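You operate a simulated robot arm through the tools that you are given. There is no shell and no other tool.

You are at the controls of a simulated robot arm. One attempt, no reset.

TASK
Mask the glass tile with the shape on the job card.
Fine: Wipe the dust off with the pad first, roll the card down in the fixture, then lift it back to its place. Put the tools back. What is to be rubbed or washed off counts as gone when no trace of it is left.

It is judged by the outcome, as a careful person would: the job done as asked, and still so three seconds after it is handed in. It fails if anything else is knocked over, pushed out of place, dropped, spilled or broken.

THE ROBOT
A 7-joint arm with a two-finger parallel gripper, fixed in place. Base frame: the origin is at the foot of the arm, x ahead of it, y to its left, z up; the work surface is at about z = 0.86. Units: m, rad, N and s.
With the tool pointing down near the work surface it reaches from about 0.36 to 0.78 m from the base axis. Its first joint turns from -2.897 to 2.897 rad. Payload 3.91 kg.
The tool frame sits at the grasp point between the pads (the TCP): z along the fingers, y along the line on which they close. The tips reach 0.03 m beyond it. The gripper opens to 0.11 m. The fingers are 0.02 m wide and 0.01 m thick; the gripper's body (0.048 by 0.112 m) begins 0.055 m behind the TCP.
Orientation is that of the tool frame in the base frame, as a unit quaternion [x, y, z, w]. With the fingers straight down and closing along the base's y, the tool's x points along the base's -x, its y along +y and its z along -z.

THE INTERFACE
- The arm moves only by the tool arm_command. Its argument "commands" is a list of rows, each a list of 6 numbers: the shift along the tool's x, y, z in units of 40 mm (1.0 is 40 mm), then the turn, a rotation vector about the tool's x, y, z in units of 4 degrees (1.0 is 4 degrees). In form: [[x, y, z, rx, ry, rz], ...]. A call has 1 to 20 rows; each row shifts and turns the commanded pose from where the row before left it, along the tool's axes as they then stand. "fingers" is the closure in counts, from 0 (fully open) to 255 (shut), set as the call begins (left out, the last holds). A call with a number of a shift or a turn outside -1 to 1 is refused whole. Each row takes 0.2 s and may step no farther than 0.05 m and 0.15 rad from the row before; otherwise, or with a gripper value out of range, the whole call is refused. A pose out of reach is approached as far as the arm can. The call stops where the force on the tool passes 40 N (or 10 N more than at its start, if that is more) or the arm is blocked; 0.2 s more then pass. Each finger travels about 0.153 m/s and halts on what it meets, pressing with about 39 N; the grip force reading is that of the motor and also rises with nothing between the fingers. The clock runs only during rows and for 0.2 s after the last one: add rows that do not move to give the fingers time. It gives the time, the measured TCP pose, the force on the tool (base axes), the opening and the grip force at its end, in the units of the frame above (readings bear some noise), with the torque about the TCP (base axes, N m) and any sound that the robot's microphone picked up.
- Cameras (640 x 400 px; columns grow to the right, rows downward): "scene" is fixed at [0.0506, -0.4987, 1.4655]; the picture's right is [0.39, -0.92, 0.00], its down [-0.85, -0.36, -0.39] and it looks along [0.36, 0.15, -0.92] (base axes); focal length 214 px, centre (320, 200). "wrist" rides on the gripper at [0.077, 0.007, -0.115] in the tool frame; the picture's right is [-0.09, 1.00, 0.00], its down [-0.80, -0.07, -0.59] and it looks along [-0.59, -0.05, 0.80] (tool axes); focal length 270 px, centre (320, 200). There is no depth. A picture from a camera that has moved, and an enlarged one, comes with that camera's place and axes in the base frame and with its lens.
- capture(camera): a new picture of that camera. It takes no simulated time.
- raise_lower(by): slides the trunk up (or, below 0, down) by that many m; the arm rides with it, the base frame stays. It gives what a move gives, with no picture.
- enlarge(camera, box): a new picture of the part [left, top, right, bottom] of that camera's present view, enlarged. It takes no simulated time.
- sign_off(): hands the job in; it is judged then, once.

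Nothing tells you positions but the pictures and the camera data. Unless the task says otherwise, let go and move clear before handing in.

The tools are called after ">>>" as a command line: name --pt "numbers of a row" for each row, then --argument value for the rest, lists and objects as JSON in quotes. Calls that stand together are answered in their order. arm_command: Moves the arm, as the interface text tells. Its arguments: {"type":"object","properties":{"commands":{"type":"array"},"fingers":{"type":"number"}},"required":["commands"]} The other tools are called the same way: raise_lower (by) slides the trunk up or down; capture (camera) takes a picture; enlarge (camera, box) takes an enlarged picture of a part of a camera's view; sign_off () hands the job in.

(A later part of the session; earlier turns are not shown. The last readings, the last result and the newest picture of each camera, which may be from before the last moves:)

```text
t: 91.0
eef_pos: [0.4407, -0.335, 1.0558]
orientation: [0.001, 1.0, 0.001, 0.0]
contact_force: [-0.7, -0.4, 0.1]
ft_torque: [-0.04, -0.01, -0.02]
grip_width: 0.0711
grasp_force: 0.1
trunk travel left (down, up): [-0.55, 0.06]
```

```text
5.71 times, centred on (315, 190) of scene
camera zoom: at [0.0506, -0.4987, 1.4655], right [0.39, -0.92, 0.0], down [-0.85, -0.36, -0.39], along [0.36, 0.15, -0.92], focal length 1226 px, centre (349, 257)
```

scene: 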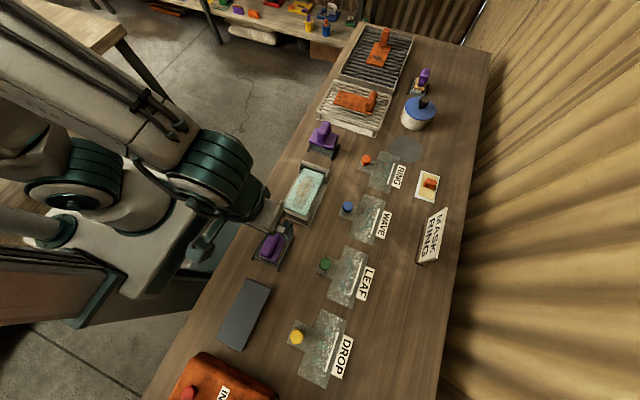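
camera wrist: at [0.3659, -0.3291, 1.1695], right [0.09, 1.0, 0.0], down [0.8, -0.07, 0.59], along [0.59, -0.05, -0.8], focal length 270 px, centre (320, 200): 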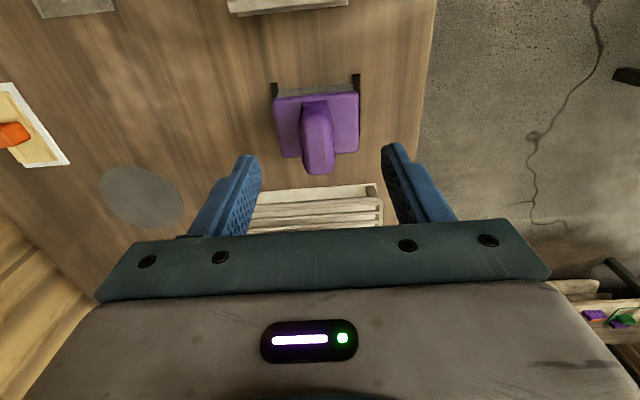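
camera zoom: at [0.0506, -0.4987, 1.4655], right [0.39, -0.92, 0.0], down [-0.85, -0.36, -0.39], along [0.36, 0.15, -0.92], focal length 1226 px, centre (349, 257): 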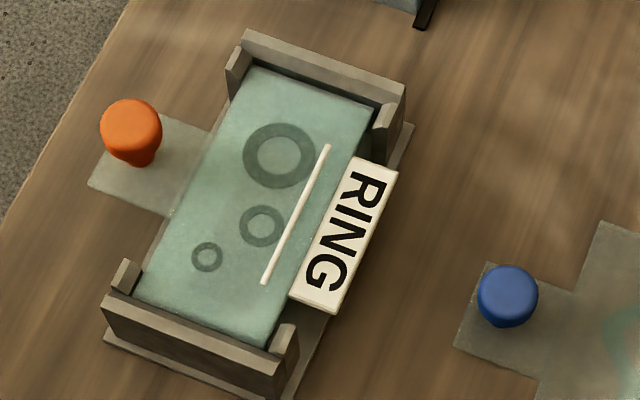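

The roller is centred near (0.464, -0.339), with its plate top at z≈0.92 and handle top at z≈0.965, about 29 mm wide along y. I'll move above it and check the alignment.

>>> arm_command --pt "-0.29 -0.05 0.7 0 0 0" --pt "-0.29 -0.05 0.7 0 0 0" --pt "0 0 0 0 0 0" --pt "0 0 0 0 0 0" --fingers 70

>>> enlarge --camera "wrist" --box '[220, 60, 440, 240]'

>>> enlarge --camera "scene" --box '[285, 95, 365, 165]'

```text
t: 92.0
eef_pos: [0.464, -0.3396, 0.9992]
orientation: [0.0, 1.0, 0.001, 0.0]
contact_force: [0.0, -1.6, -0.7]
ft_torque: [0.01, -0.01, 0.01]
grip_width: 0.0799
grasp_force: 0.1
trunk travel left (down, up): [-0.55, 0.06]
```

```text
2.22 times, centred on (330, 150) of wrist
camera zoom: at [0.389, -0.333, 1.1132], right [0.09, 1.0, 0.0], down [0.8, -0.07, 0.59], along [0.59, -0.05, -0.8], focal length 601 px, centre (298, 311)
```

zoom: 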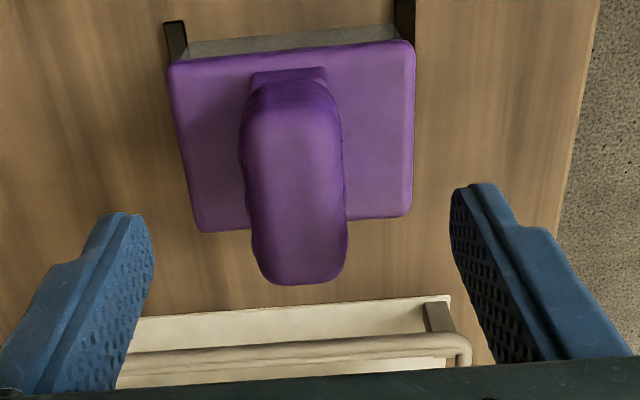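

```text
5.71 times, centred on (325, 130) of scene
camera zoom: at [0.0506, -0.4987, 1.4655], right [0.39, -0.92, 0.0], down [-0.85, -0.36, -0.39], along [0.36, 0.15, -0.92], focal length 1226 px, centre (291, 600)
```

zoom: 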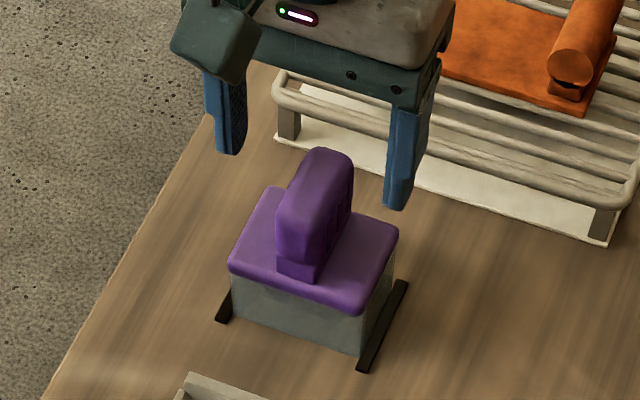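

>>> arm_command --pt "-0.04 -0.03 0.5 0 0 0" --pt "0 0 0.5 0 0 0" --pt "0 0 0 0 0 0"

>>> enlarge --camera "wrist" --box '[220, 60, 440, 240]'

>>> enlarge --camera "scene" --box '[285, 95, 365, 165]'

```text
t: 92.8
eef_pos: [0.4639, -0.3396, 0.9603]
orientation: [0.0, 1.0, 0.0, -0.001]
contact_force: [-0.8, -0.1, -0.5]
ft_torque: [0.0, -0.01, 0.01]
grip_width: 0.0798
grasp_force: 0.1
trunk travel left (down, up): [-0.55, 0.06]
```

```text
2.22 times, centred on (330, 150) of wrist
camera zoom: at [0.3895, -0.3339, 1.0742], right [0.09, 1.0, 0.0], down [0.8, -0.07, 0.59], along [0.59, -0.05, -0.8], focal length 601 px, centre (298, 311)
```

zoom: 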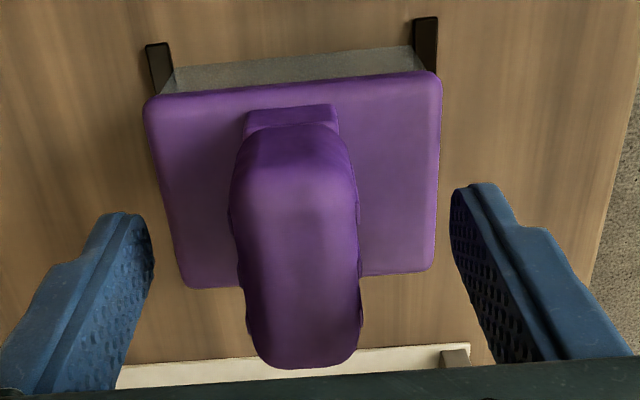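

```text
5.71 times, centred on (325, 130) of scene
camera zoom: at [0.0506, -0.4987, 1.4655], right [0.39, -0.92, 0.0], down [-0.85, -0.36, -0.39], along [0.36, 0.15, -0.92], focal length 1226 px, centre (291, 600)
```

zoom: 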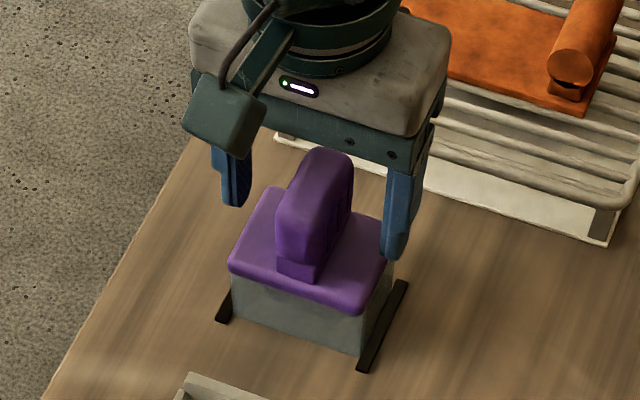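

The handle is centred between the fingers. Closing on it.

>>> arm_command --pt "0 0 0.05 0 0 0" --pt "0 0 0 0 0 0"

>>> arm_command --pt "0 0 0 0 0 0" --pt "0 0 0 0 0 0" --pt "0 0 0 0 0 0" --pt "0 0 0 0 0 0" --fingers 255

>>> arm_command --pt "0 0 0 0 0 0"

>>> enlarge --camera "scene" --box '[285, 95, 365, 165]'

```text
t: 93.4
eef_pos: [0.4653, -0.3401, 0.9583]
orientation: [0.0, 1.0, 0.0, 0.0]
contact_force: [0.6, -0.8, 0.1]
ft_torque: [0.0, 0.01, -0.03]
grip_width: 0.0798
grasp_force: 0.0
trunk travel left (down, up): [-0.55, 0.06]
```

```text
t: 94.4
eef_pos: [0.4653, -0.3402, 0.9582]
orientation: [-0.001, 1.0, 0.001, 0.0]
contact_force: [0.4, 1.1, 0.5]
ft_torque: [0.01, 0.03, 0.01]
grip_width: 0.0279
grasp_force: 39.4
trunk travel left (down, up): [-0.55, 0.06]
```

```text
t: 94.8
eef_pos: [0.4663, -0.3408, 0.9584]
orientation: [0.0, 1.0, 0.001, 0.0]
contact_force: [1.4, 1.0, -0.3]
ft_torque: [0.04, 0.01, -0.03]
grip_width: 0.0278
grasp_force: 39.0
trunk travel left (down, up): [-0.55, 0.06]
```

```text
5.71 times, centred on (325, 130) of scene
camera zoom: at [0.0506, -0.4987, 1.4655], right [0.39, -0.92, 0.0], down [-0.85, -0.36, -0.39], along [0.36, 0.15, -0.92], focal length 1226 px, centre (291, 600)
```

zoom: 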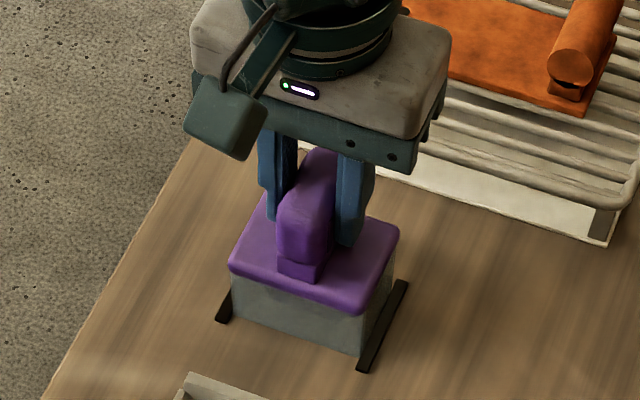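

Gripped at 27.9 mm with the home pose at TCP about (0.4655, -0.3404, 0.9583). Lifting straight up slowly.

>>> arm_command --pt "0 0 -0.3 0 0 0" --pt "0 0 -0.6 0 0 0" --pt "0 0 -0.8 0 0 0" --pt "0 0 -0.9 0 0 0" --pt "0 0 0 0 0 0"

>>> enlarge --camera "scene" --box '[285, 85, 375, 165]'

>>> capture --camera "wrist"

```text
t: 96.0
eef_pos: [0.4663, -0.34, 1.0606]
orientation: [0.0, 1.0, 0.001, -0.001]
contact_force: [1.0, 0.1, -2.3]
ft_torque: [0.0, -0.02, -0.02]
grip_width: 0.0274
grasp_force: 39.5
trunk travel left (down, up): [-0.55, 0.06]
```

```text
5.00 times, centred on (330, 125) of scene
camera zoom: at [0.0506, -0.4987, 1.4655], right [0.39, -0.92, 0.0], down [-0.85, -0.36, -0.39], along [0.36, 0.15, -0.92], focal length 1072 px, centre (270, 575)
```

zoom: 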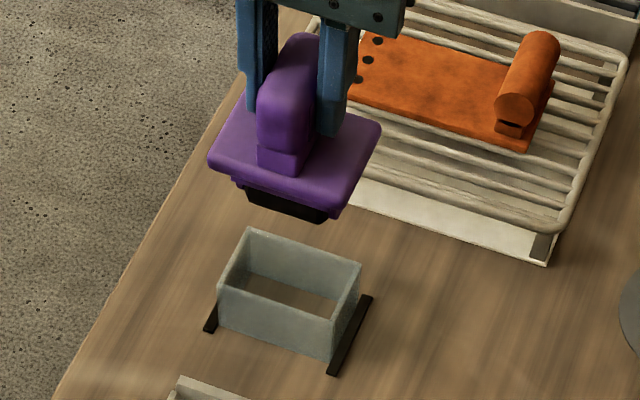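

```text
taken
camera wrist: at [0.3914, -0.3345, 1.1749], right [0.09, 1.0, 0.0], down [0.8, -0.07, 0.59], along [0.59, -0.05, -0.8], focal length 270 px, centre (320, 200)
```

wrist: 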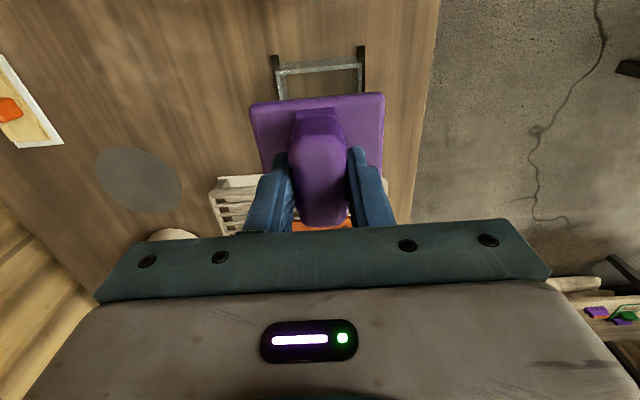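

The roller is a black drum beneath the plate, and its stand is a hollow box that stayed put. I'll carry it over the centre of the fixture.

>>> arm_command --pt "0.916 -0.07 0 0 0 0" --pt "0.916 -0.07 0 0 0 0" --pt "0.916 -0.07 0 0 0 0" --pt "0.916 -0.07 0 0 0 0" --pt "0.916 -0.07 0 0 0 0" --pt "0 0 0.5 0 0 0" --pt "0 0 0 0 0 0"

>>> capture --camera "wrist"

>>> enlarge --camera "scene" --box '[265, 140, 355, 230]'

```text
t: 97.6
eef_pos: [0.283, -0.3521, 1.0409]
orientation: [-0.001, 1.0, 0.0, 0.0]
contact_force: [0.7, 0.1, -2.2]
ft_torque: [0.01, -0.03, 0.01]
grip_width: 0.0278
grasp_force: 38.7
trunk travel left (down, up): [-0.55, 0.06]
```

```text
taken
camera wrist: at [0.2072, -0.3466, 1.155], right [0.09, 1.0, 0.0], down [0.8, -0.07, 0.59], along [0.59, -0.05, -0.8], focal length 270 px, centre (320, 200)
```

wrist: 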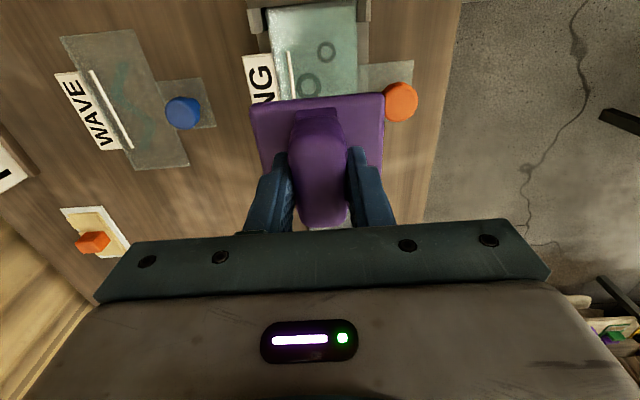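

```text
4.44 times, centred on (310, 185) of scene
camera zoom: at [0.0506, -0.4987, 1.4655], right [0.39, -0.92, 0.0], down [-0.85, -0.36, -0.39], along [0.36, 0.15, -0.92], focal length 953 px, centre (364, 267)
```

zoom: 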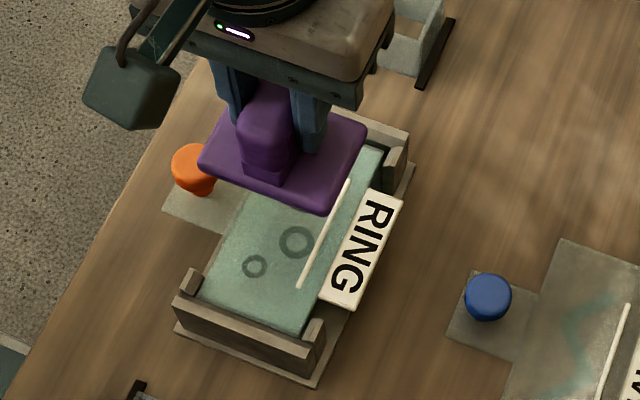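

>>> arm_command --pt "0 0 0.5 0 0 0" --pt "0 0 0.4 0 0 0" --pt "0 0 0 0 0 0"

>>> enlarge --camera "scene" --box '[280, 150, 340, 210]'

>>> enlarge --camera "wrist" --box '[220, 0, 440, 140]'

```text
t: 98.4
eef_pos: [0.2821, -0.3538, 1.0056]
orientation: [0.0, 1.0, 0.001, 0.0]
contact_force: [-0.5, 0.2, -1.7]
ft_torque: [-0.04, -0.01, -0.03]
grip_width: 0.0278
grasp_force: 38.9
trunk travel left (down, up): [-0.55, 0.06]
```

```text
6.67 times, centred on (310, 180) of scene
camera zoom: at [0.0506, -0.4987, 1.4655], right [0.39, -0.92, 0.0], down [-0.85, -0.36, -0.39], along [0.36, 0.15, -0.92], focal length 1430 px, centre (387, 333)
```

zoom: 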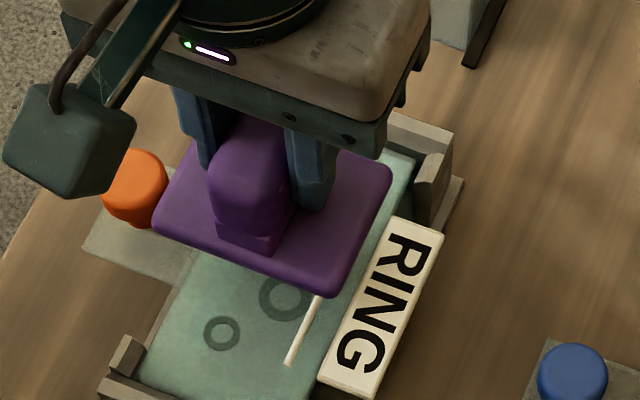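

```text
2.86 times, centred on (330, 70) of wrist
camera zoom: at [0.2073, -0.3473, 1.1197], right [0.09, 1.0, 0.0], down [0.8, -0.07, 0.59], along [0.59, -0.05, -0.8], focal length 772 px, centre (291, 571)
```

zoom: 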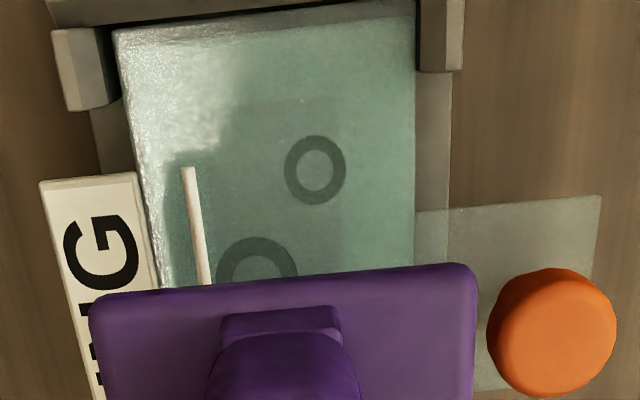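

>>> arm_command --pt "0 0 0.2 0 0 0" --pt "0 0 0.1 0 0 0" --pt "0 0 0 0 0 0"

>>> enlarge --camera "scene" --box '[280, 150, 340, 210]'

```text
t: 99.2
eef_pos: [0.2807, -0.3523, 0.9971]
orientation: [0.0, 1.0, -0.002, 0.001]
contact_force: [0.6, 0.9, 36.4]
ft_torque: [0.4, -0.02, 0.01]
grip_width: 0.0275
grasp_force: 39.2
trunk travel left (down, up): [-0.55, 0.06]
```

```text
6.67 times, centred on (310, 180) of scene
camera zoom: at [0.0506, -0.4987, 1.4655], right [0.39, -0.92, 0.0], down [-0.85, -0.36, -0.39], along [0.36, 0.15, -0.92], focal length 1430 px, centre (387, 333)
```

zoom: 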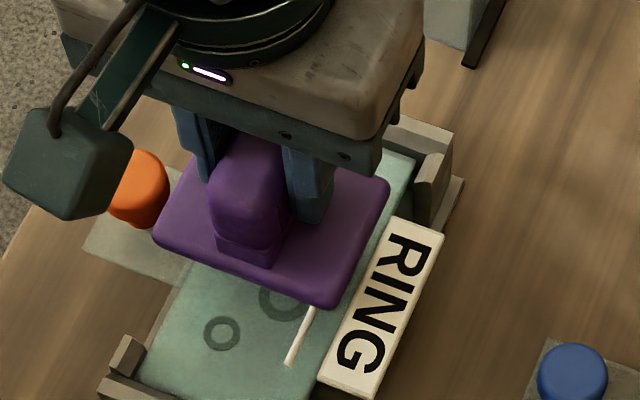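

Contact came earlier than I estimated, at TCP z≈0.997 with 36 N. I'll ease off to a moderate pressure.

>>> arm_command --pt "0 0 -0.035 0 0 0" --pt "0 0 0 0 0 0"

```text
t: 99.8
eef_pos: [0.2814, -0.3534, 0.9967]
orientation: [0.0, 1.0, -0.002, 0.001]
contact_force: [0.3, -2.0, 39.8]
ft_torque: [0.03, -0.04, 0.0]
grip_width: 0.0278
grasp_force: 38.9
trunk travel left (down, up): [-0.55, 0.06]
```

>>> arm_command --pt "0 0 -0.03 0 0 0" --pt "0 0 0 0 0 0"

```text
t: 100.4
eef_pos: [0.2804, -0.3541, 0.9962]
orientation: [0.0, 1.0, 0.0, 0.0]
contact_force: [1.3, -4.2, 34.3]
ft_torque: [-0.32, -0.02, 0.02]
grip_width: 0.0277
grasp_force: 39.3
trunk travel left (down, up): [-0.55, 0.06]
```

>>> arm_command --pt "0 0 -0.025 0 0 0" --pt "0 0 0 0 0 0"

```text
t: 101.0
eef_pos: [0.2808, -0.3522, 0.9968]
orientation: [0.0, 1.0, 0.001, -0.001]
contact_force: [-0.6, -4.9, 20.2]
ft_torque: [-0.45, 0.01, 0.02]
grip_width: 0.0274
grasp_force: 39.5
trunk travel left (down, up): [-0.55, 0.06]
```

About 20 N now, which is fine for rolling. I'll roll slowly toward the -x end first, checking the force.

>>> arm_command --pt "0.12 0 0 0 0 0" --pt "0.12 0 0 0 0 0" --pt "0.12 0 0 0 0 0" --pt "0.12 0 0 0 0 0" --pt "0.12 0 0 0 0 0" --pt "0.12 0 0 0 0 0"

>>> enlarge --camera "scene" --box '[265, 150, 345, 230]'

>>> enlarge --camera "wrist" --box '[220, 0, 440, 140]'

```text
t: 102.4
eef_pos: [0.2526, -0.3524, 0.9973]
orientation: [0.0, 1.0, 0.001, 0.001]
contact_force: [-0.1, 0.1, 5.8]
ft_torque: [0.05, 0.05, -0.03]
grip_width: 0.0274
grasp_force: 39.2
trunk travel left (down, up): [-0.55, 0.06]
```

```text
5.00 times, centred on (305, 190) of scene
camera zoom: at [0.0506, -0.4987, 1.4655], right [0.39, -0.92, 0.0], down [-0.85, -0.36, -0.39], along [0.36, 0.15, -0.92], focal length 1072 px, centre (395, 250)
```

zoom: 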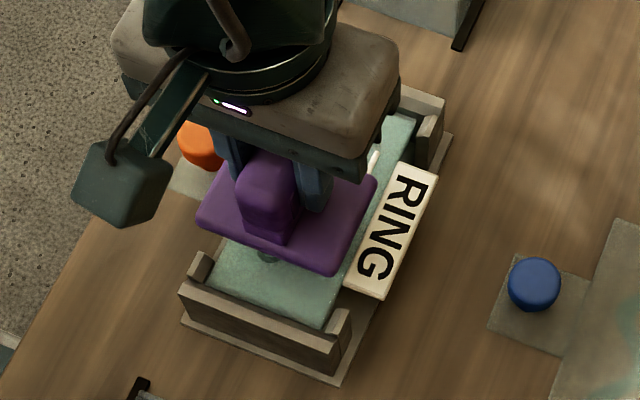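

```text
2.86 times, centred on (330, 70) of wrist
camera zoom: at [0.1783, -0.3465, 1.111], right [0.09, 1.0, 0.0], down [0.8, -0.07, 0.59], along [0.59, -0.05, -0.8], focal length 772 px, centre (291, 571)
```

zoom: 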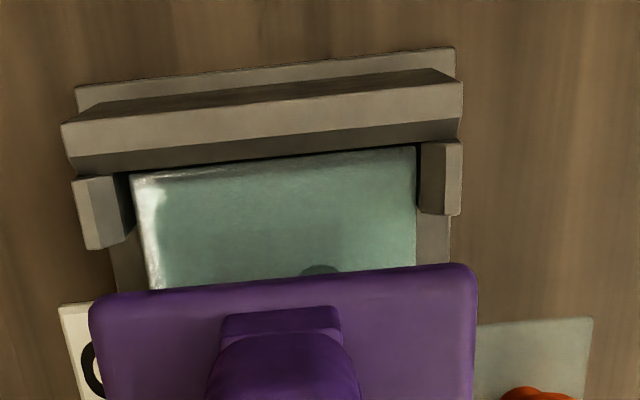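

>>> arm_command --pt "0.1 0 0.012 0 0 0" --pt "0.1 0 0.005 0 0 0" --pt "0.1 0 0 0 0 0"

>>> arm_command --pt "0.08 0 0 0 0 0" --pt "0 0 0 0 0 0"

```text
t: 103.2
eef_pos: [0.2408, -0.3537, 0.9971]
orientation: [-0.001, 1.0, 0.0, 0.001]
contact_force: [-0.2, 3.9, 10.9]
ft_torque: [0.32, -0.01, -0.02]
grip_width: 0.0276
grasp_force: 38.6
trunk travel left (down, up): [-0.55, 0.06]
```

```text
t: 103.8
eef_pos: [0.238, -0.3529, 0.9977]
orientation: [0.0, 1.0, 0.0, -0.001]
contact_force: [0.1, 2.3, 9.6]
ft_torque: [0.16, -0.01, 0.0]
grip_width: 0.0275
grasp_force: 38.8
trunk travel left (down, up): [-0.55, 0.06]
```

>>> arm_command --pt "0.08 0 0.005 0 0 0" --pt "0 0 0 0 0 0"

>>> arm_command --pt "0.07 0 0 0 0 0" --pt "0 0 0 0 0 0"

>>> enlarge --camera "wrist" --box '[220, 0, 440, 140]'

>>> enlarge --camera "scene" --box '[265, 150, 345, 230]'

```text
t: 104.4
eef_pos: [0.235, -0.3539, 0.9969]
orientation: [0.0, 1.0, 0.0, 0.0]
contact_force: [0.7, -0.3, 8.8]
ft_torque: [0.0, 0.01, -0.04]
grip_width: 0.0276
grasp_force: 39.2
trunk travel left (down, up): [-0.55, 0.06]
```

```text
t: 105.0
eef_pos: [0.2326, -0.3542, 0.9982]
orientation: [-0.001, 1.0, 0.0, 0.0]
contact_force: [0.6, 0.2, 12.0]
ft_torque: [0.05, 0.0, -0.02]
grip_width: 0.0276
grasp_force: 39.2
trunk travel left (down, up): [-0.55, 0.06]
```

```text
2.86 times, centred on (330, 70) of wrist
camera zoom: at [0.1565, -0.3471, 1.1108], right [0.09, 1.0, 0.0], down [0.8, -0.07, 0.59], along [0.59, -0.05, -0.8], focal length 772 px, centre (291, 571)
```

zoom: 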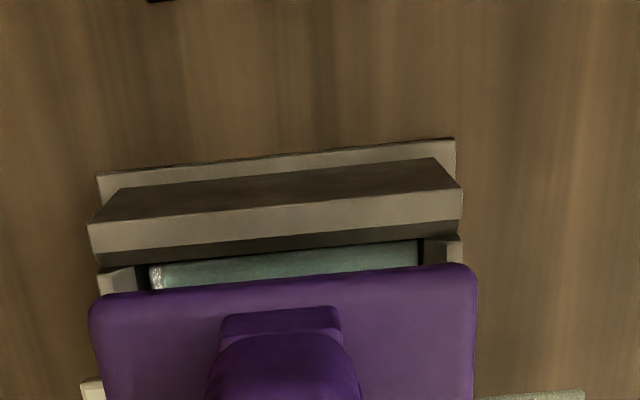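

```text
5.00 times, centred on (305, 190) of scene
camera zoom: at [0.0506, -0.4987, 1.4655], right [0.39, -0.92, 0.0], down [-0.85, -0.36, -0.39], along [0.36, 0.15, -0.92], focal length 1072 px, centre (395, 250)
```

zoom: 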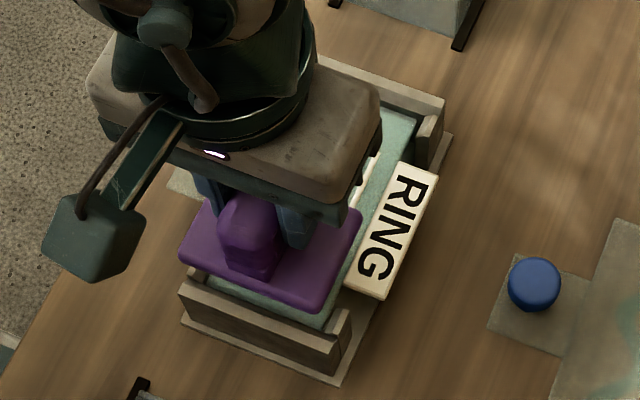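

>>> arm_command --pt "0.05 0 0 0 0 0" --pt "0 0 0 0 0 0"

>>> arm_command --pt "0.05 0 0 0 0 0" --pt "0 0 0 0 0 0"

```text
t: 105.6
eef_pos: [0.2306, -0.3527, 0.9969]
orientation: [0.0, 1.0, 0.0, 0.0]
contact_force: [-0.3, -0.8, 15.8]
ft_torque: [-0.02, 0.0, -0.03]
grip_width: 0.0276
grasp_force: 39.3
trunk travel left (down, up): [-0.55, 0.06]
```

```text
t: 106.2
eef_pos: [0.23, -0.3528, 0.9962]
orientation: [0.0, 1.0, 0.0, 0.0]
contact_force: [0.7, -1.1, 15.8]
ft_torque: [-0.02, 0.03, 0.05]
grip_width: 0.0274
grasp_force: 39.1
trunk travel left (down, up): [-0.55, 0.06]
```

>>> arm_command --pt "0.05 0 -0.003 0 0 0" --pt "0 0 0 0 0 0"

>>> arm_command --pt "0.04 0 0 0 0 0" --pt "0 0 0 0 0 0"

```text
t: 106.8
eef_pos: [0.2262, -0.354, 0.9963]
orientation: [0.0, 1.0, 0.0, 0.0]
contact_force: [-0.5, 0.3, 17.6]
ft_torque: [-0.04, 0.01, 0.0]
grip_width: 0.0278
grasp_force: 38.8
trunk travel left (down, up): [-0.55, 0.06]
```

```text
t: 107.4
eef_pos: [0.226, -0.3529, 0.9962]
orientation: [0.0, 1.0, 0.0, -0.001]
contact_force: [-0.2, -0.7, 13.7]
ft_torque: [-0.1, 0.0, 0.01]
grip_width: 0.0278
grasp_force: 39.0
trunk travel left (down, up): [-0.55, 0.06]
```

>>> arm_command --pt "0.05 0 0 0 0 0" --pt "0 0 0 0 0 0"

>>> arm_command --pt "-0.12 0 0 0 0 0" --pt "-0.14 0 0 0 0 0" --pt "-0.14 0 0 0 0 0" --pt "-0.14 0 0 0 0 0" --pt "-0.14 0 0 0 0 0" --pt "-0.14 0 0 0 0 0"

>>> enlarge --camera "scene" --box '[265, 150, 345, 230]'

```text
t: 108.0
eef_pos: [0.2233, -0.3527, 0.9966]
orientation: [0.0, 1.0, 0.0, 0.0]
contact_force: [0.5, -1.8, 9.1]
ft_torque: [-0.14, 0.0, 0.03]
grip_width: 0.0278
grasp_force: 39.1
trunk travel left (down, up): [-0.55, 0.06]
```

```text
t: 109.4
eef_pos: [0.255, -0.3529, 0.9961]
orientation: [0.001, 1.0, -0.001, 0.001]
contact_force: [0.4, 1.4, 13.4]
ft_torque: [0.23, 0.0, 0.01]
grip_width: 0.0277
grasp_force: 39.5
trunk travel left (down, up): [-0.55, 0.06]
```

```text
5.00 times, centred on (305, 190) of scene
camera zoom: at [0.0506, -0.4987, 1.4655], right [0.39, -0.92, 0.0], down [-0.85, -0.36, -0.39], along [0.36, 0.15, -0.92], focal length 1072 px, centre (395, 250)
```

zoom: 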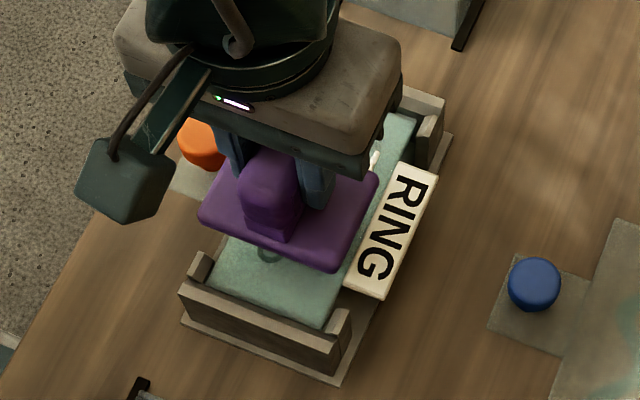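

Rolling smoothly at about 13 N. Continuing toward the +x end.

>>> arm_command --pt "-0.14 0 0 0 0 0" --pt "-0.14 0 0 0 0 0" --pt "-0.14 0 0 0 0 0" --pt "-0.14 0 0 0 0 0" --pt "-0.14 0 0 0 0 0" --pt "-0.14 0 0 0 0 0"

>>> arm_command --pt "-0.14 0 0 0 0 0" --pt "-0.14 0 0 0 0 0" --pt "-0.14 0 0 0 0 0" --pt "-0.14 0 0 0 0 0"

```text
t: 110.8
eef_pos: [0.2891, -0.3533, 0.9969]
orientation: [-0.001, 1.0, -0.001, 0.001]
contact_force: [-0.3, 0.8, 23.6]
ft_torque: [0.1, -0.01, -0.02]
grip_width: 0.0276
grasp_force: 38.9
trunk travel left (down, up): [-0.55, 0.06]
```

```text
t: 111.8
eef_pos: [0.3122, -0.3527, 0.9967]
orientation: [0.0, 1.0, 0.0, 0.0]
contact_force: [-0.2, 0.3, 20.4]
ft_torque: [0.03, -0.02, -0.03]
grip_width: 0.0278
grasp_force: 39.1
trunk travel left (down, up): [-0.55, 0.06]
```

>>> arm_command --pt "-0.12 0 0 0 0 0" --pt "-0.12 0 0 0 0 0" --pt "-0.1 0 0 0 0 0" --pt "0 0 0 0 0 0"

>>> arm_command --pt "-0.08 0 0 0 0 0" --pt "0 0 0 0 0 0"

>>> arm_command --pt "-0.06 0 0 0 0 0" --pt "0 0 0 0 0 0"

>>> enlarge --camera "scene" --box '[265, 130, 345, 210]'

```text
t: 112.8
eef_pos: [0.3252, -0.3535, 0.9967]
orientation: [0.0, 1.0, 0.001, 0.0]
contact_force: [1.1, 0.0, 14.5]
ft_torque: [-0.08, 0.02, -0.01]
grip_width: 0.0279
grasp_force: 39.0
trunk travel left (down, up): [-0.55, 0.06]
```

```text
t: 113.4
eef_pos: [0.3284, -0.354, 0.9969]
orientation: [0.0, 1.0, 0.001, 0.0]
contact_force: [-0.4, -1.8, 10.0]
ft_torque: [-0.19, -0.03, -0.03]
grip_width: 0.028
grasp_force: 39.2
trunk travel left (down, up): [-0.55, 0.06]
```

```text
t: 114.0
eef_pos: [0.331, -0.3543, 0.9973]
orientation: [0.0, 1.0, 0.001, 0.0]
contact_force: [0.1, 1.4, 7.7]
ft_torque: [0.1, 0.02, 0.01]
grip_width: 0.028
grasp_force: 38.7
trunk travel left (down, up): [-0.55, 0.06]
```

```text
5.00 times, centred on (305, 170) of scene
camera zoom: at [0.0506, -0.4987, 1.4655], right [0.39, -0.92, 0.0], down [-0.85, -0.36, -0.39], along [0.36, 0.15, -0.92], focal length 1072 px, centre (395, 350)
```

zoom: 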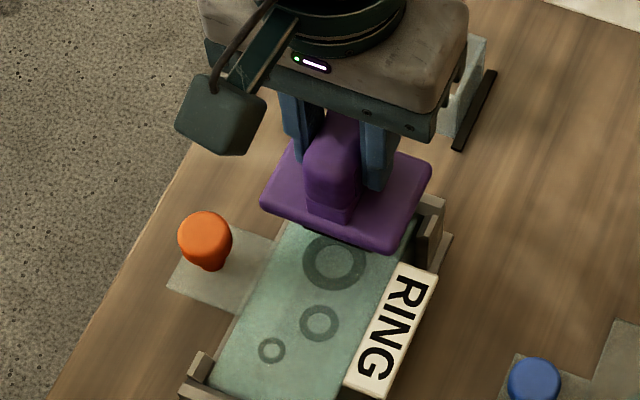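

The white strip on the card has disappeared along the rolled part, so the rolling is registering. I'll go a few mm further to the +x end, then roll back.

>>> arm_command --pt "-0.06 0 0.008 0 0 0" --pt "0 0 0 0 0 0"

>>> arm_command --pt "-0.06 0 0.005 0 0 0" --pt "0 0 0 0 0 0"

>>> arm_command --pt "-0.05 0 0 0 0 0" --pt "0 0 0 0 0 0"

```text
t: 114.6
eef_pos: [0.3328, -0.3537, 0.9963]
orientation: [0.0, 1.0, 0.0, 0.0]
contact_force: [-0.1, 2.3, 9.6]
ft_torque: [0.22, -0.02, 0.01]
grip_width: 0.0279
grasp_force: 38.2
trunk travel left (down, up): [-0.55, 0.06]
```

```text
t: 115.2
eef_pos: [0.3351, -0.3545, 0.9964]
orientation: [0.0, 1.0, 0.0, 0.001]
contact_force: [-1.0, -0.1, 15.2]
ft_torque: [0.07, 0.01, -0.03]
grip_width: 0.0277
grasp_force: 39.0
trunk travel left (down, up): [-0.55, 0.06]
```

```text
t: 115.8
eef_pos: [0.3386, -0.3541, 0.9957]
orientation: [0.0, 1.0, 0.0, 0.0]
contact_force: [-0.3, -0.9, 12.8]
ft_torque: [-0.08, 0.02, -0.01]
grip_width: 0.0277
grasp_force: 39.0
trunk travel left (down, up): [-0.55, 0.06]
```

Now one complete roll back to the -x end.

>>> arm_command --pt "0.14 0 0.003 0 0 0" --pt "0.14 0 0 0 0 0" --pt "0.14 0 0 0 0 0" --pt "0.14 0 0 0 0 0" --pt "0.14 0 0 0 0 0" --pt "0.14 0 0 0 0 0" --pt "0.14 0 0 0 0 0"

>>> arm_command --pt "0.14 0 0 0 0 0" --pt "0.14 0 0 0 0 0" --pt "0.14 0 0 0 0 0" --pt "0.14 0 0 0 0 0" --pt "0.14 0 0 0 0 0" --pt "0.14 0 0 0 0 0" --pt "0.14 0 0 0 0 0"

>>> enlarge --camera "scene" --box '[265, 140, 345, 220]'

```text
t: 117.4
eef_pos: [0.2986, -0.352, 0.9975]
orientation: [0.001, 1.0, -0.001, 0.001]
contact_force: [0.2, 0.1, 29.0]
ft_torque: [0.08, -0.01, -0.01]
grip_width: 0.0279
grasp_force: 38.3
trunk travel left (down, up): [-0.55, 0.06]
```

```text
t: 119.0
eef_pos: [0.2577, -0.353, 0.9953]
orientation: [0.0, 1.0, 0.0, 0.002]
contact_force: [0.0, -2.3, 34.2]
ft_torque: [-0.15, 0.01, -0.02]
grip_width: 0.0277
grasp_force: 39.3
trunk travel left (down, up): [-0.55, 0.06]
```

```text
5.00 times, centred on (305, 180) of scene
camera zoom: at [0.0506, -0.4987, 1.4655], right [0.39, -0.92, 0.0], down [-0.85, -0.36, -0.39], along [0.36, 0.15, -0.92], focal length 1072 px, centre (395, 300)
```

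zoom: 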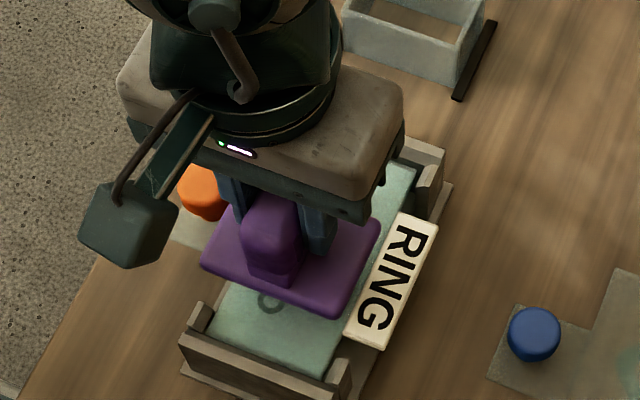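

>>> arm_command --pt "0.1 0 -0.02 0 0 0" --pt "0.13 0 -0.01 0 0 0" --pt "0.13 0 0 0 0 0"

>>> arm_command --pt "0.13 0 0 0 0 0" --pt "0.13 0 0 0 0 0" --pt "0.1 0 0 0 0 0" --pt "0 0 0 0 0 0"

```text
t: 119.8
eef_pos: [0.244, -0.3537, 0.9959]
orientation: [0.0, 1.0, 0.002, -0.001]
contact_force: [-0.8, -1.1, 12.3]
ft_torque: [-0.13, 0.0, 0.01]
grip_width: 0.0278
grasp_force: 39.6
trunk travel left (down, up): [-0.55, 0.06]
```

```text
t: 120.8
eef_pos: [0.2309, -0.3536, 0.9967]
orientation: [0.0, 1.0, 0.001, 0.001]
contact_force: [0.0, 0.3, -0.6]
ft_torque: [0.1, -0.02, 0.02]
grip_width: 0.0276
grasp_force: 39.0
trunk travel left (down, up): [-0.55, 0.06]
```

>>> arm_command --pt "0.05 0 0.015 0 0 0" --pt "0.05 0 0 0 0 0" --pt "0.03 0 0 0 0 0" --pt "0 0 0 0 0 0"

>>> arm_command --pt "-0.1 0 0.005 0 0 0" --pt "-0.14 0 0 0 0 0" --pt "-0.14 0 0 0 0 0" --pt "-0.14 0 0 0 0 0" --pt "-0.14 0 0 0 0 0" --pt "-0.14 0 0 0 0 0"

```text
t: 121.8
eef_pos: [0.2242, -0.3539, 0.9962]
orientation: [0.001, 1.0, 0.0, 0.0]
contact_force: [-1.1, -2.6, 2.9]
ft_torque: [-0.18, -0.03, -0.04]
grip_width: 0.0275
grasp_force: 39.1
trunk travel left (down, up): [-0.55, 0.06]
```

```text
t: 123.2
eef_pos: [0.2577, -0.3531, 0.9972]
orientation: [0.0, 1.0, 0.001, 0.001]
contact_force: [-0.4, 0.3, 11.3]
ft_torque: [0.01, 0.0, -0.03]
grip_width: 0.0276
grasp_force: 38.6
trunk travel left (down, up): [-0.55, 0.06]
```

Rolled the full length several times. I'll lift the roller and look at the card.

>>> arm_command --pt "0 0 -0.25 0 0 0" --pt "0 0 -0.8 0 0 0" --pt "0 0 -0.8 0 0 0" --pt "-0.9 0 0 0 0 0" --pt "-0.9 0 0 0 0 0" --pt "-0.9 0.05 0 0 0 0" --pt "-0.9 0.1 0 0 0 0" --pt "-0.9 0.1 0 0 0 0" --pt "-0.7 0.1 0 0 0 0" --pt "0 0 0 0 0 0"

>>> enlarge --camera "scene" --box '[280, 155, 350, 225]'

>>> capture --camera "wrist"

>>> enlarge --camera "scene" --box '[285, 85, 375, 165]'

```text
t: 125.4
eef_pos: [0.4665, -0.3412, 1.0698]
orientation: [0.0, 1.0, 0.001, 0.0]
contact_force: [0.4, -0.4, -2.4]
ft_torque: [0.0, 0.02, 0.01]
grip_width: 0.0277
grasp_force: 38.8
trunk travel left (down, up): [-0.55, 0.06]
```

```text
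5.71 times, centred on (315, 190) of scene
camera zoom: at [0.0506, -0.4987, 1.4655], right [0.39, -0.92, 0.0], down [-0.85, -0.36, -0.39], along [0.36, 0.15, -0.92], focal length 1226 px, centre (349, 257)
```

zoom: 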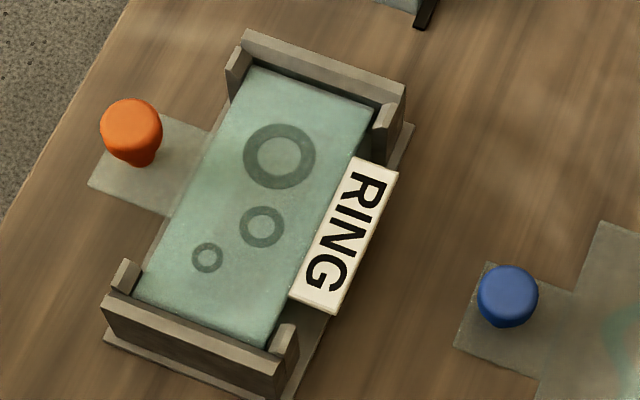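

```text
taken
camera wrist: at [0.3915, -0.3354, 1.1836], right [0.09, 1.0, 0.0], down [0.8, -0.07, 0.59], along [0.59, -0.05, -0.8], focal length 270 px, centre (320, 200)
```

wrist: 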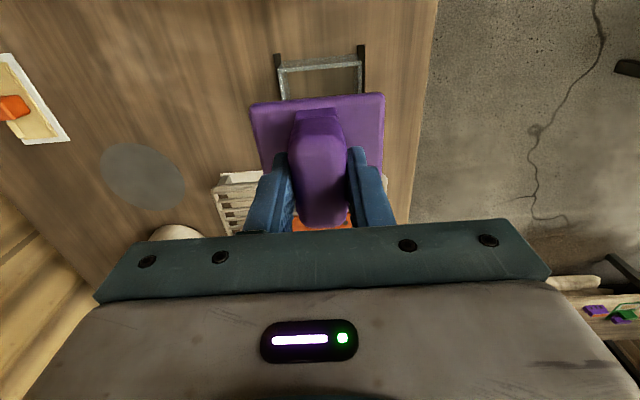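

```text
5.00 times, centred on (330, 125) of scene
camera zoom: at [0.0506, -0.4987, 1.4655], right [0.39, -0.92, 0.0], down [-0.85, -0.36, -0.39], along [0.36, 0.15, -0.92], focal length 1072 px, centre (270, 575)
```

zoom: 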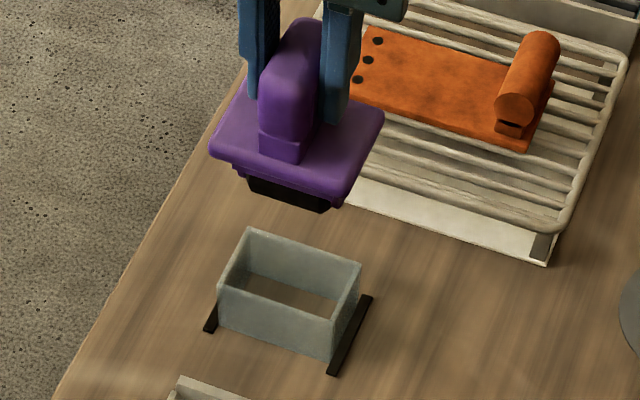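

The strip is completely gone, so the card is fully rolled down. Now I'll return the roller: down to just above its stand and check the alignment first.

>>> arm_command --pt "0 0 0.5 0 0 0" --pt "0 0 0.55 0 0 0" --pt "0 0 0 0 0 0" --pt "0 0 0 0 0 0"

>>> enlarge --camera "scene" --box '[295, 105, 365, 165]'

>>> enlarge --camera "wrist" --box '[230, 20, 430, 140]'

```text
t: 126.4
eef_pos: [0.466, -0.3417, 1.028]
orientation: [-0.001, 1.0, 0.001, 0.0]
contact_force: [0.6, 0.3, -2.5]
ft_torque: [0.01, 0.02, 0.0]
grip_width: 0.0279
grasp_force: 38.2
trunk travel left (down, up): [-0.55, 0.06]
```

```text
6.67 times, centred on (330, 135) of scene
camera zoom: at [0.0506, -0.4987, 1.4655], right [0.39, -0.92, 0.0], down [-0.85, -0.36, -0.39], along [0.36, 0.15, -0.92], focal length 1430 px, centre (253, 633)
```

zoom: 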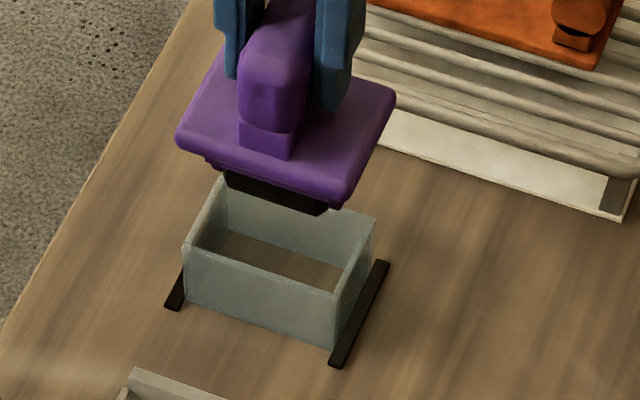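

```text
3.20 times, centred on (330, 80) of wrist
camera zoom: at [0.3911, -0.3352, 1.1418], right [0.09, 1.0, 0.0], down [0.8, -0.07, 0.59], along [0.59, -0.05, -0.8], focal length 865 px, centre (288, 584)
```

zoom: 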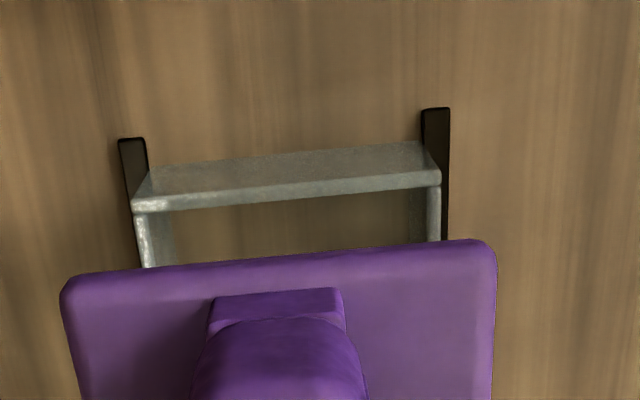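

>>> arm_command --pt "0 0.03 0.2 0 0 0" --pt "0 0 0.2 0 0 0" --pt "0 0 0 0 0 0"

>>> enlarge --camera "scene" --box '[295, 105, 365, 165]'

>>> enlarge --camera "wrist" --box '[230, 20, 430, 140]'

```text
t: 127.2
eef_pos: [0.4674, -0.3399, 1.0109]
orientation: [0.001, 1.0, 0.001, 0.0]
contact_force: [-0.1, 0.3, -1.6]
ft_torque: [-0.02, -0.02, 0.01]
grip_width: 0.0276
grasp_force: 38.9
trunk travel left (down, up): [-0.55, 0.06]
```

```text
6.67 times, centred on (330, 135) of scene
camera zoom: at [0.0506, -0.4987, 1.4655], right [0.39, -0.92, 0.0], down [-0.85, -0.36, -0.39], along [0.36, 0.15, -0.92], focal length 1430 px, centre (253, 633)
```

zoom: 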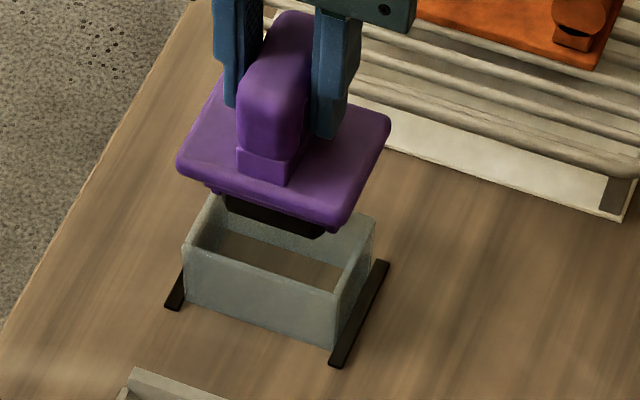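

```text
3.20 times, centred on (330, 80) of wrist
camera zoom: at [0.3911, -0.3345, 1.1253], right [0.09, 1.0, 0.0], down [0.8, -0.07, 0.59], along [0.59, -0.05, -0.8], focal length 865 px, centre (288, 584)
```

zoom: 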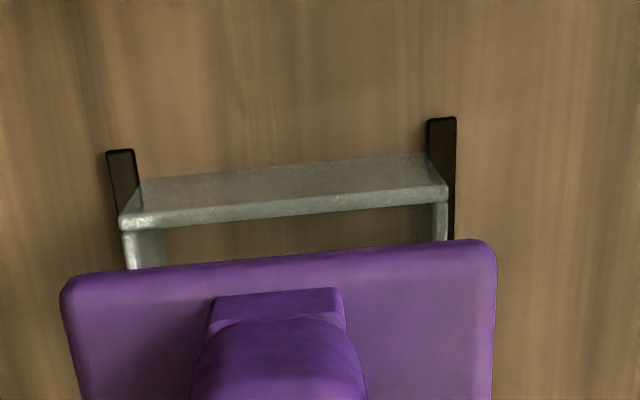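

Aligned. Lowering the roller into the stand stepwise.

>>> arm_command --pt "0 0 0.15 0 0 0" --pt "0 0 0.15 0 0 0" --pt "0 0 0 0 0 0"

>>> arm_command --pt "0 0 0.15 0 0 0" --pt "0 0 0.15 0 0 0" --pt "0 0 0 0 0 0"

>>> enlarge --camera "scene" --box '[295, 105, 365, 165]'

```text
t: 128.0
eef_pos: [0.4673, -0.3401, 1.0006]
orientation: [0.0, 1.0, 0.0, 0.0]
contact_force: [-1.0, -0.3, -2.8]
ft_torque: [-0.01, 0.0, -0.03]
grip_width: 0.0277
grasp_force: 38.9
trunk travel left (down, up): [-0.55, 0.06]
```

```text
t: 128.8
eef_pos: [0.4678, -0.3415, 0.9871]
orientation: [-0.001, 1.0, 0.0, 0.0]
contact_force: [-0.5, 0.3, -1.8]
ft_torque: [0.01, -0.01, -0.03]
grip_width: 0.0277
grasp_force: 39.0
trunk travel left (down, up): [-0.55, 0.06]
```

```text
6.67 times, centred on (330, 135) of scene
camera zoom: at [0.0506, -0.4987, 1.4655], right [0.39, -0.92, 0.0], down [-0.85, -0.36, -0.39], along [0.36, 0.15, -0.92], focal length 1430 px, centre (253, 633)
```

zoom: 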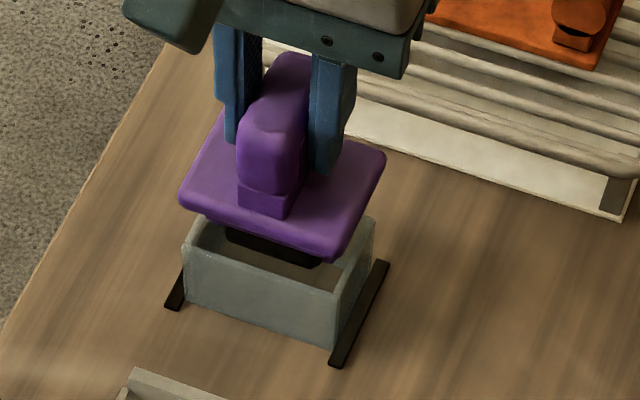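

>>> arm_command --pt "0.035 0 0.15 0 0 0" --pt "0 0 0.15 0 0 0" --pt "0 0 0 0 0 0"

>>> arm_command --pt "0 0 0.12 0 0 0" --pt "0 0 0.12 0 0 0" --pt "0 0 0 0 0 0"

>>> enlarge --camera "scene" --box '[295, 105, 365, 165]'

```text
t: 129.6
eef_pos: [0.4654, -0.339, 0.9742]
orientation: [-0.001, 1.0, 0.0, 0.0]
contact_force: [-0.3, -0.1, -2.3]
ft_torque: [0.04, -0.02, 0.02]
grip_width: 0.0276
grasp_force: 38.9
trunk travel left (down, up): [-0.55, 0.06]
```

```text
t: 130.4
eef_pos: [0.4648, -0.3395, 0.9664]
orientation: [-0.001, 1.0, 0.001, 0.0]
contact_force: [0.5, -0.8, -2.3]
ft_torque: [0.0, 0.0, -0.02]
grip_width: 0.0278
grasp_force: 38.6
trunk travel left (down, up): [-0.55, 0.06]
```

```text
6.67 times, centred on (330, 135) of scene
camera zoom: at [0.0506, -0.4987, 1.4655], right [0.39, -0.92, 0.0], down [-0.85, -0.36, -0.39], along [0.36, 0.15, -0.92], focal length 1430 px, centre (253, 633)
```

zoom: 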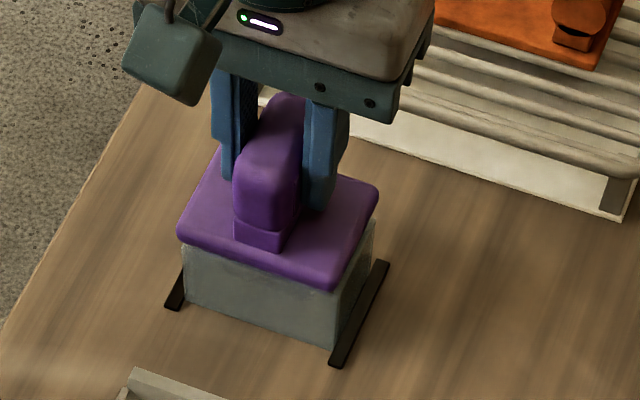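

>>> arm_command --pt "0 0 0.08 0 0 0" --pt "0 0 0.05 0 0 0" --pt "0 0 0 0 0 0"

>>> arm_command --pt "0 0 0.04 0 0 0" --pt "0 0 0 0 0 0"

```text
t: 131.2
eef_pos: [0.4638, -0.3378, 0.9609]
orientation: [0.0, 1.0, 0.001, 0.0]
contact_force: [1.0, -0.3, -2.2]
ft_torque: [0.02, 0.03, 0.01]
grip_width: 0.0275
grasp_force: 39.2
trunk travel left (down, up): [-0.55, 0.06]
```

```text
t: 131.8
eef_pos: [0.4636, -0.3371, 0.9582]
orientation: [0.0, 1.0, 0.0, 0.0]
contact_force: [0.4, -0.6, -2.2]
ft_torque: [0.01, 0.0, 0.0]
grip_width: 0.0278
grasp_force: 38.6
trunk travel left (down, up): [-0.55, 0.06]
```

>>> enlarge --camera "scene" --box '[285, 95, 365, 165]'

>>> arm_command --pt "0 0 0 0 0 0"

```text
5.71 times, centred on (325, 130) of scene
camera zoom: at [0.0506, -0.4987, 1.4655], right [0.39, -0.92, 0.0], down [-0.85, -0.36, -0.39], along [0.36, 0.15, -0.92], focal length 1226 px, centre (291, 600)
```

zoom: 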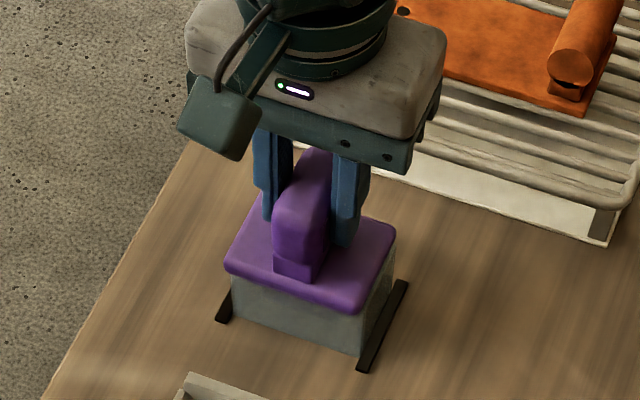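

```text
t: 132.2
eef_pos: [0.4654, -0.3379, 0.9586]
orientation: [0.0, 1.0, 0.001, 0.0]
contact_force: [-0.1, 0.0, -2.1]
ft_torque: [-0.02, 0.0, -0.02]
grip_width: 0.0275
grasp_force: 39.1
trunk travel left (down, up): [-0.55, 0.06]
```

It sits about 2 mm toward +y of its original place, so I'll correct that before setting it down.

>>> arm_command --pt "0 -0.055 0 0 0 0" --pt "0 0 0.01 0 0 0" --pt "0 0 0 0 0 0"

>>> enlarge --camera "scene" --box '[285, 95, 365, 165]'

```text
t: 133.0
eef_pos: [0.464, -0.3408, 0.9585]
orientation: [0.0, 1.0, 0.002, 0.0]
contact_force: [0.4, 0.2, -2.2]
ft_torque: [-0.01, 0.0, 0.02]
grip_width: 0.0277
grasp_force: 38.9
trunk travel left (down, up): [-0.55, 0.06]
```

```text
5.71 times, centred on (325, 130) of scene
camera zoom: at [0.0506, -0.4987, 1.4655], right [0.39, -0.92, 0.0], down [-0.85, -0.36, -0.39], along [0.36, 0.15, -0.92], focal length 1226 px, centre (291, 600)
```

zoom: 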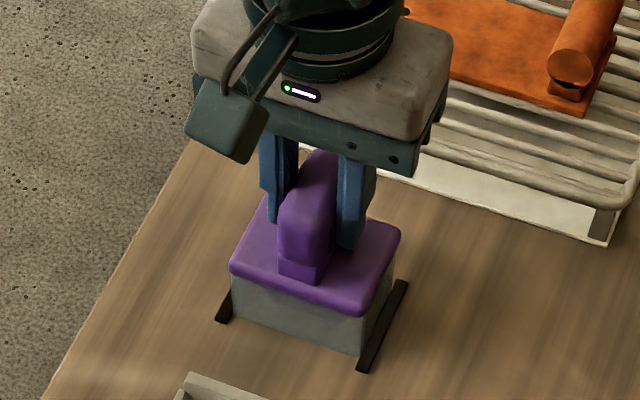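

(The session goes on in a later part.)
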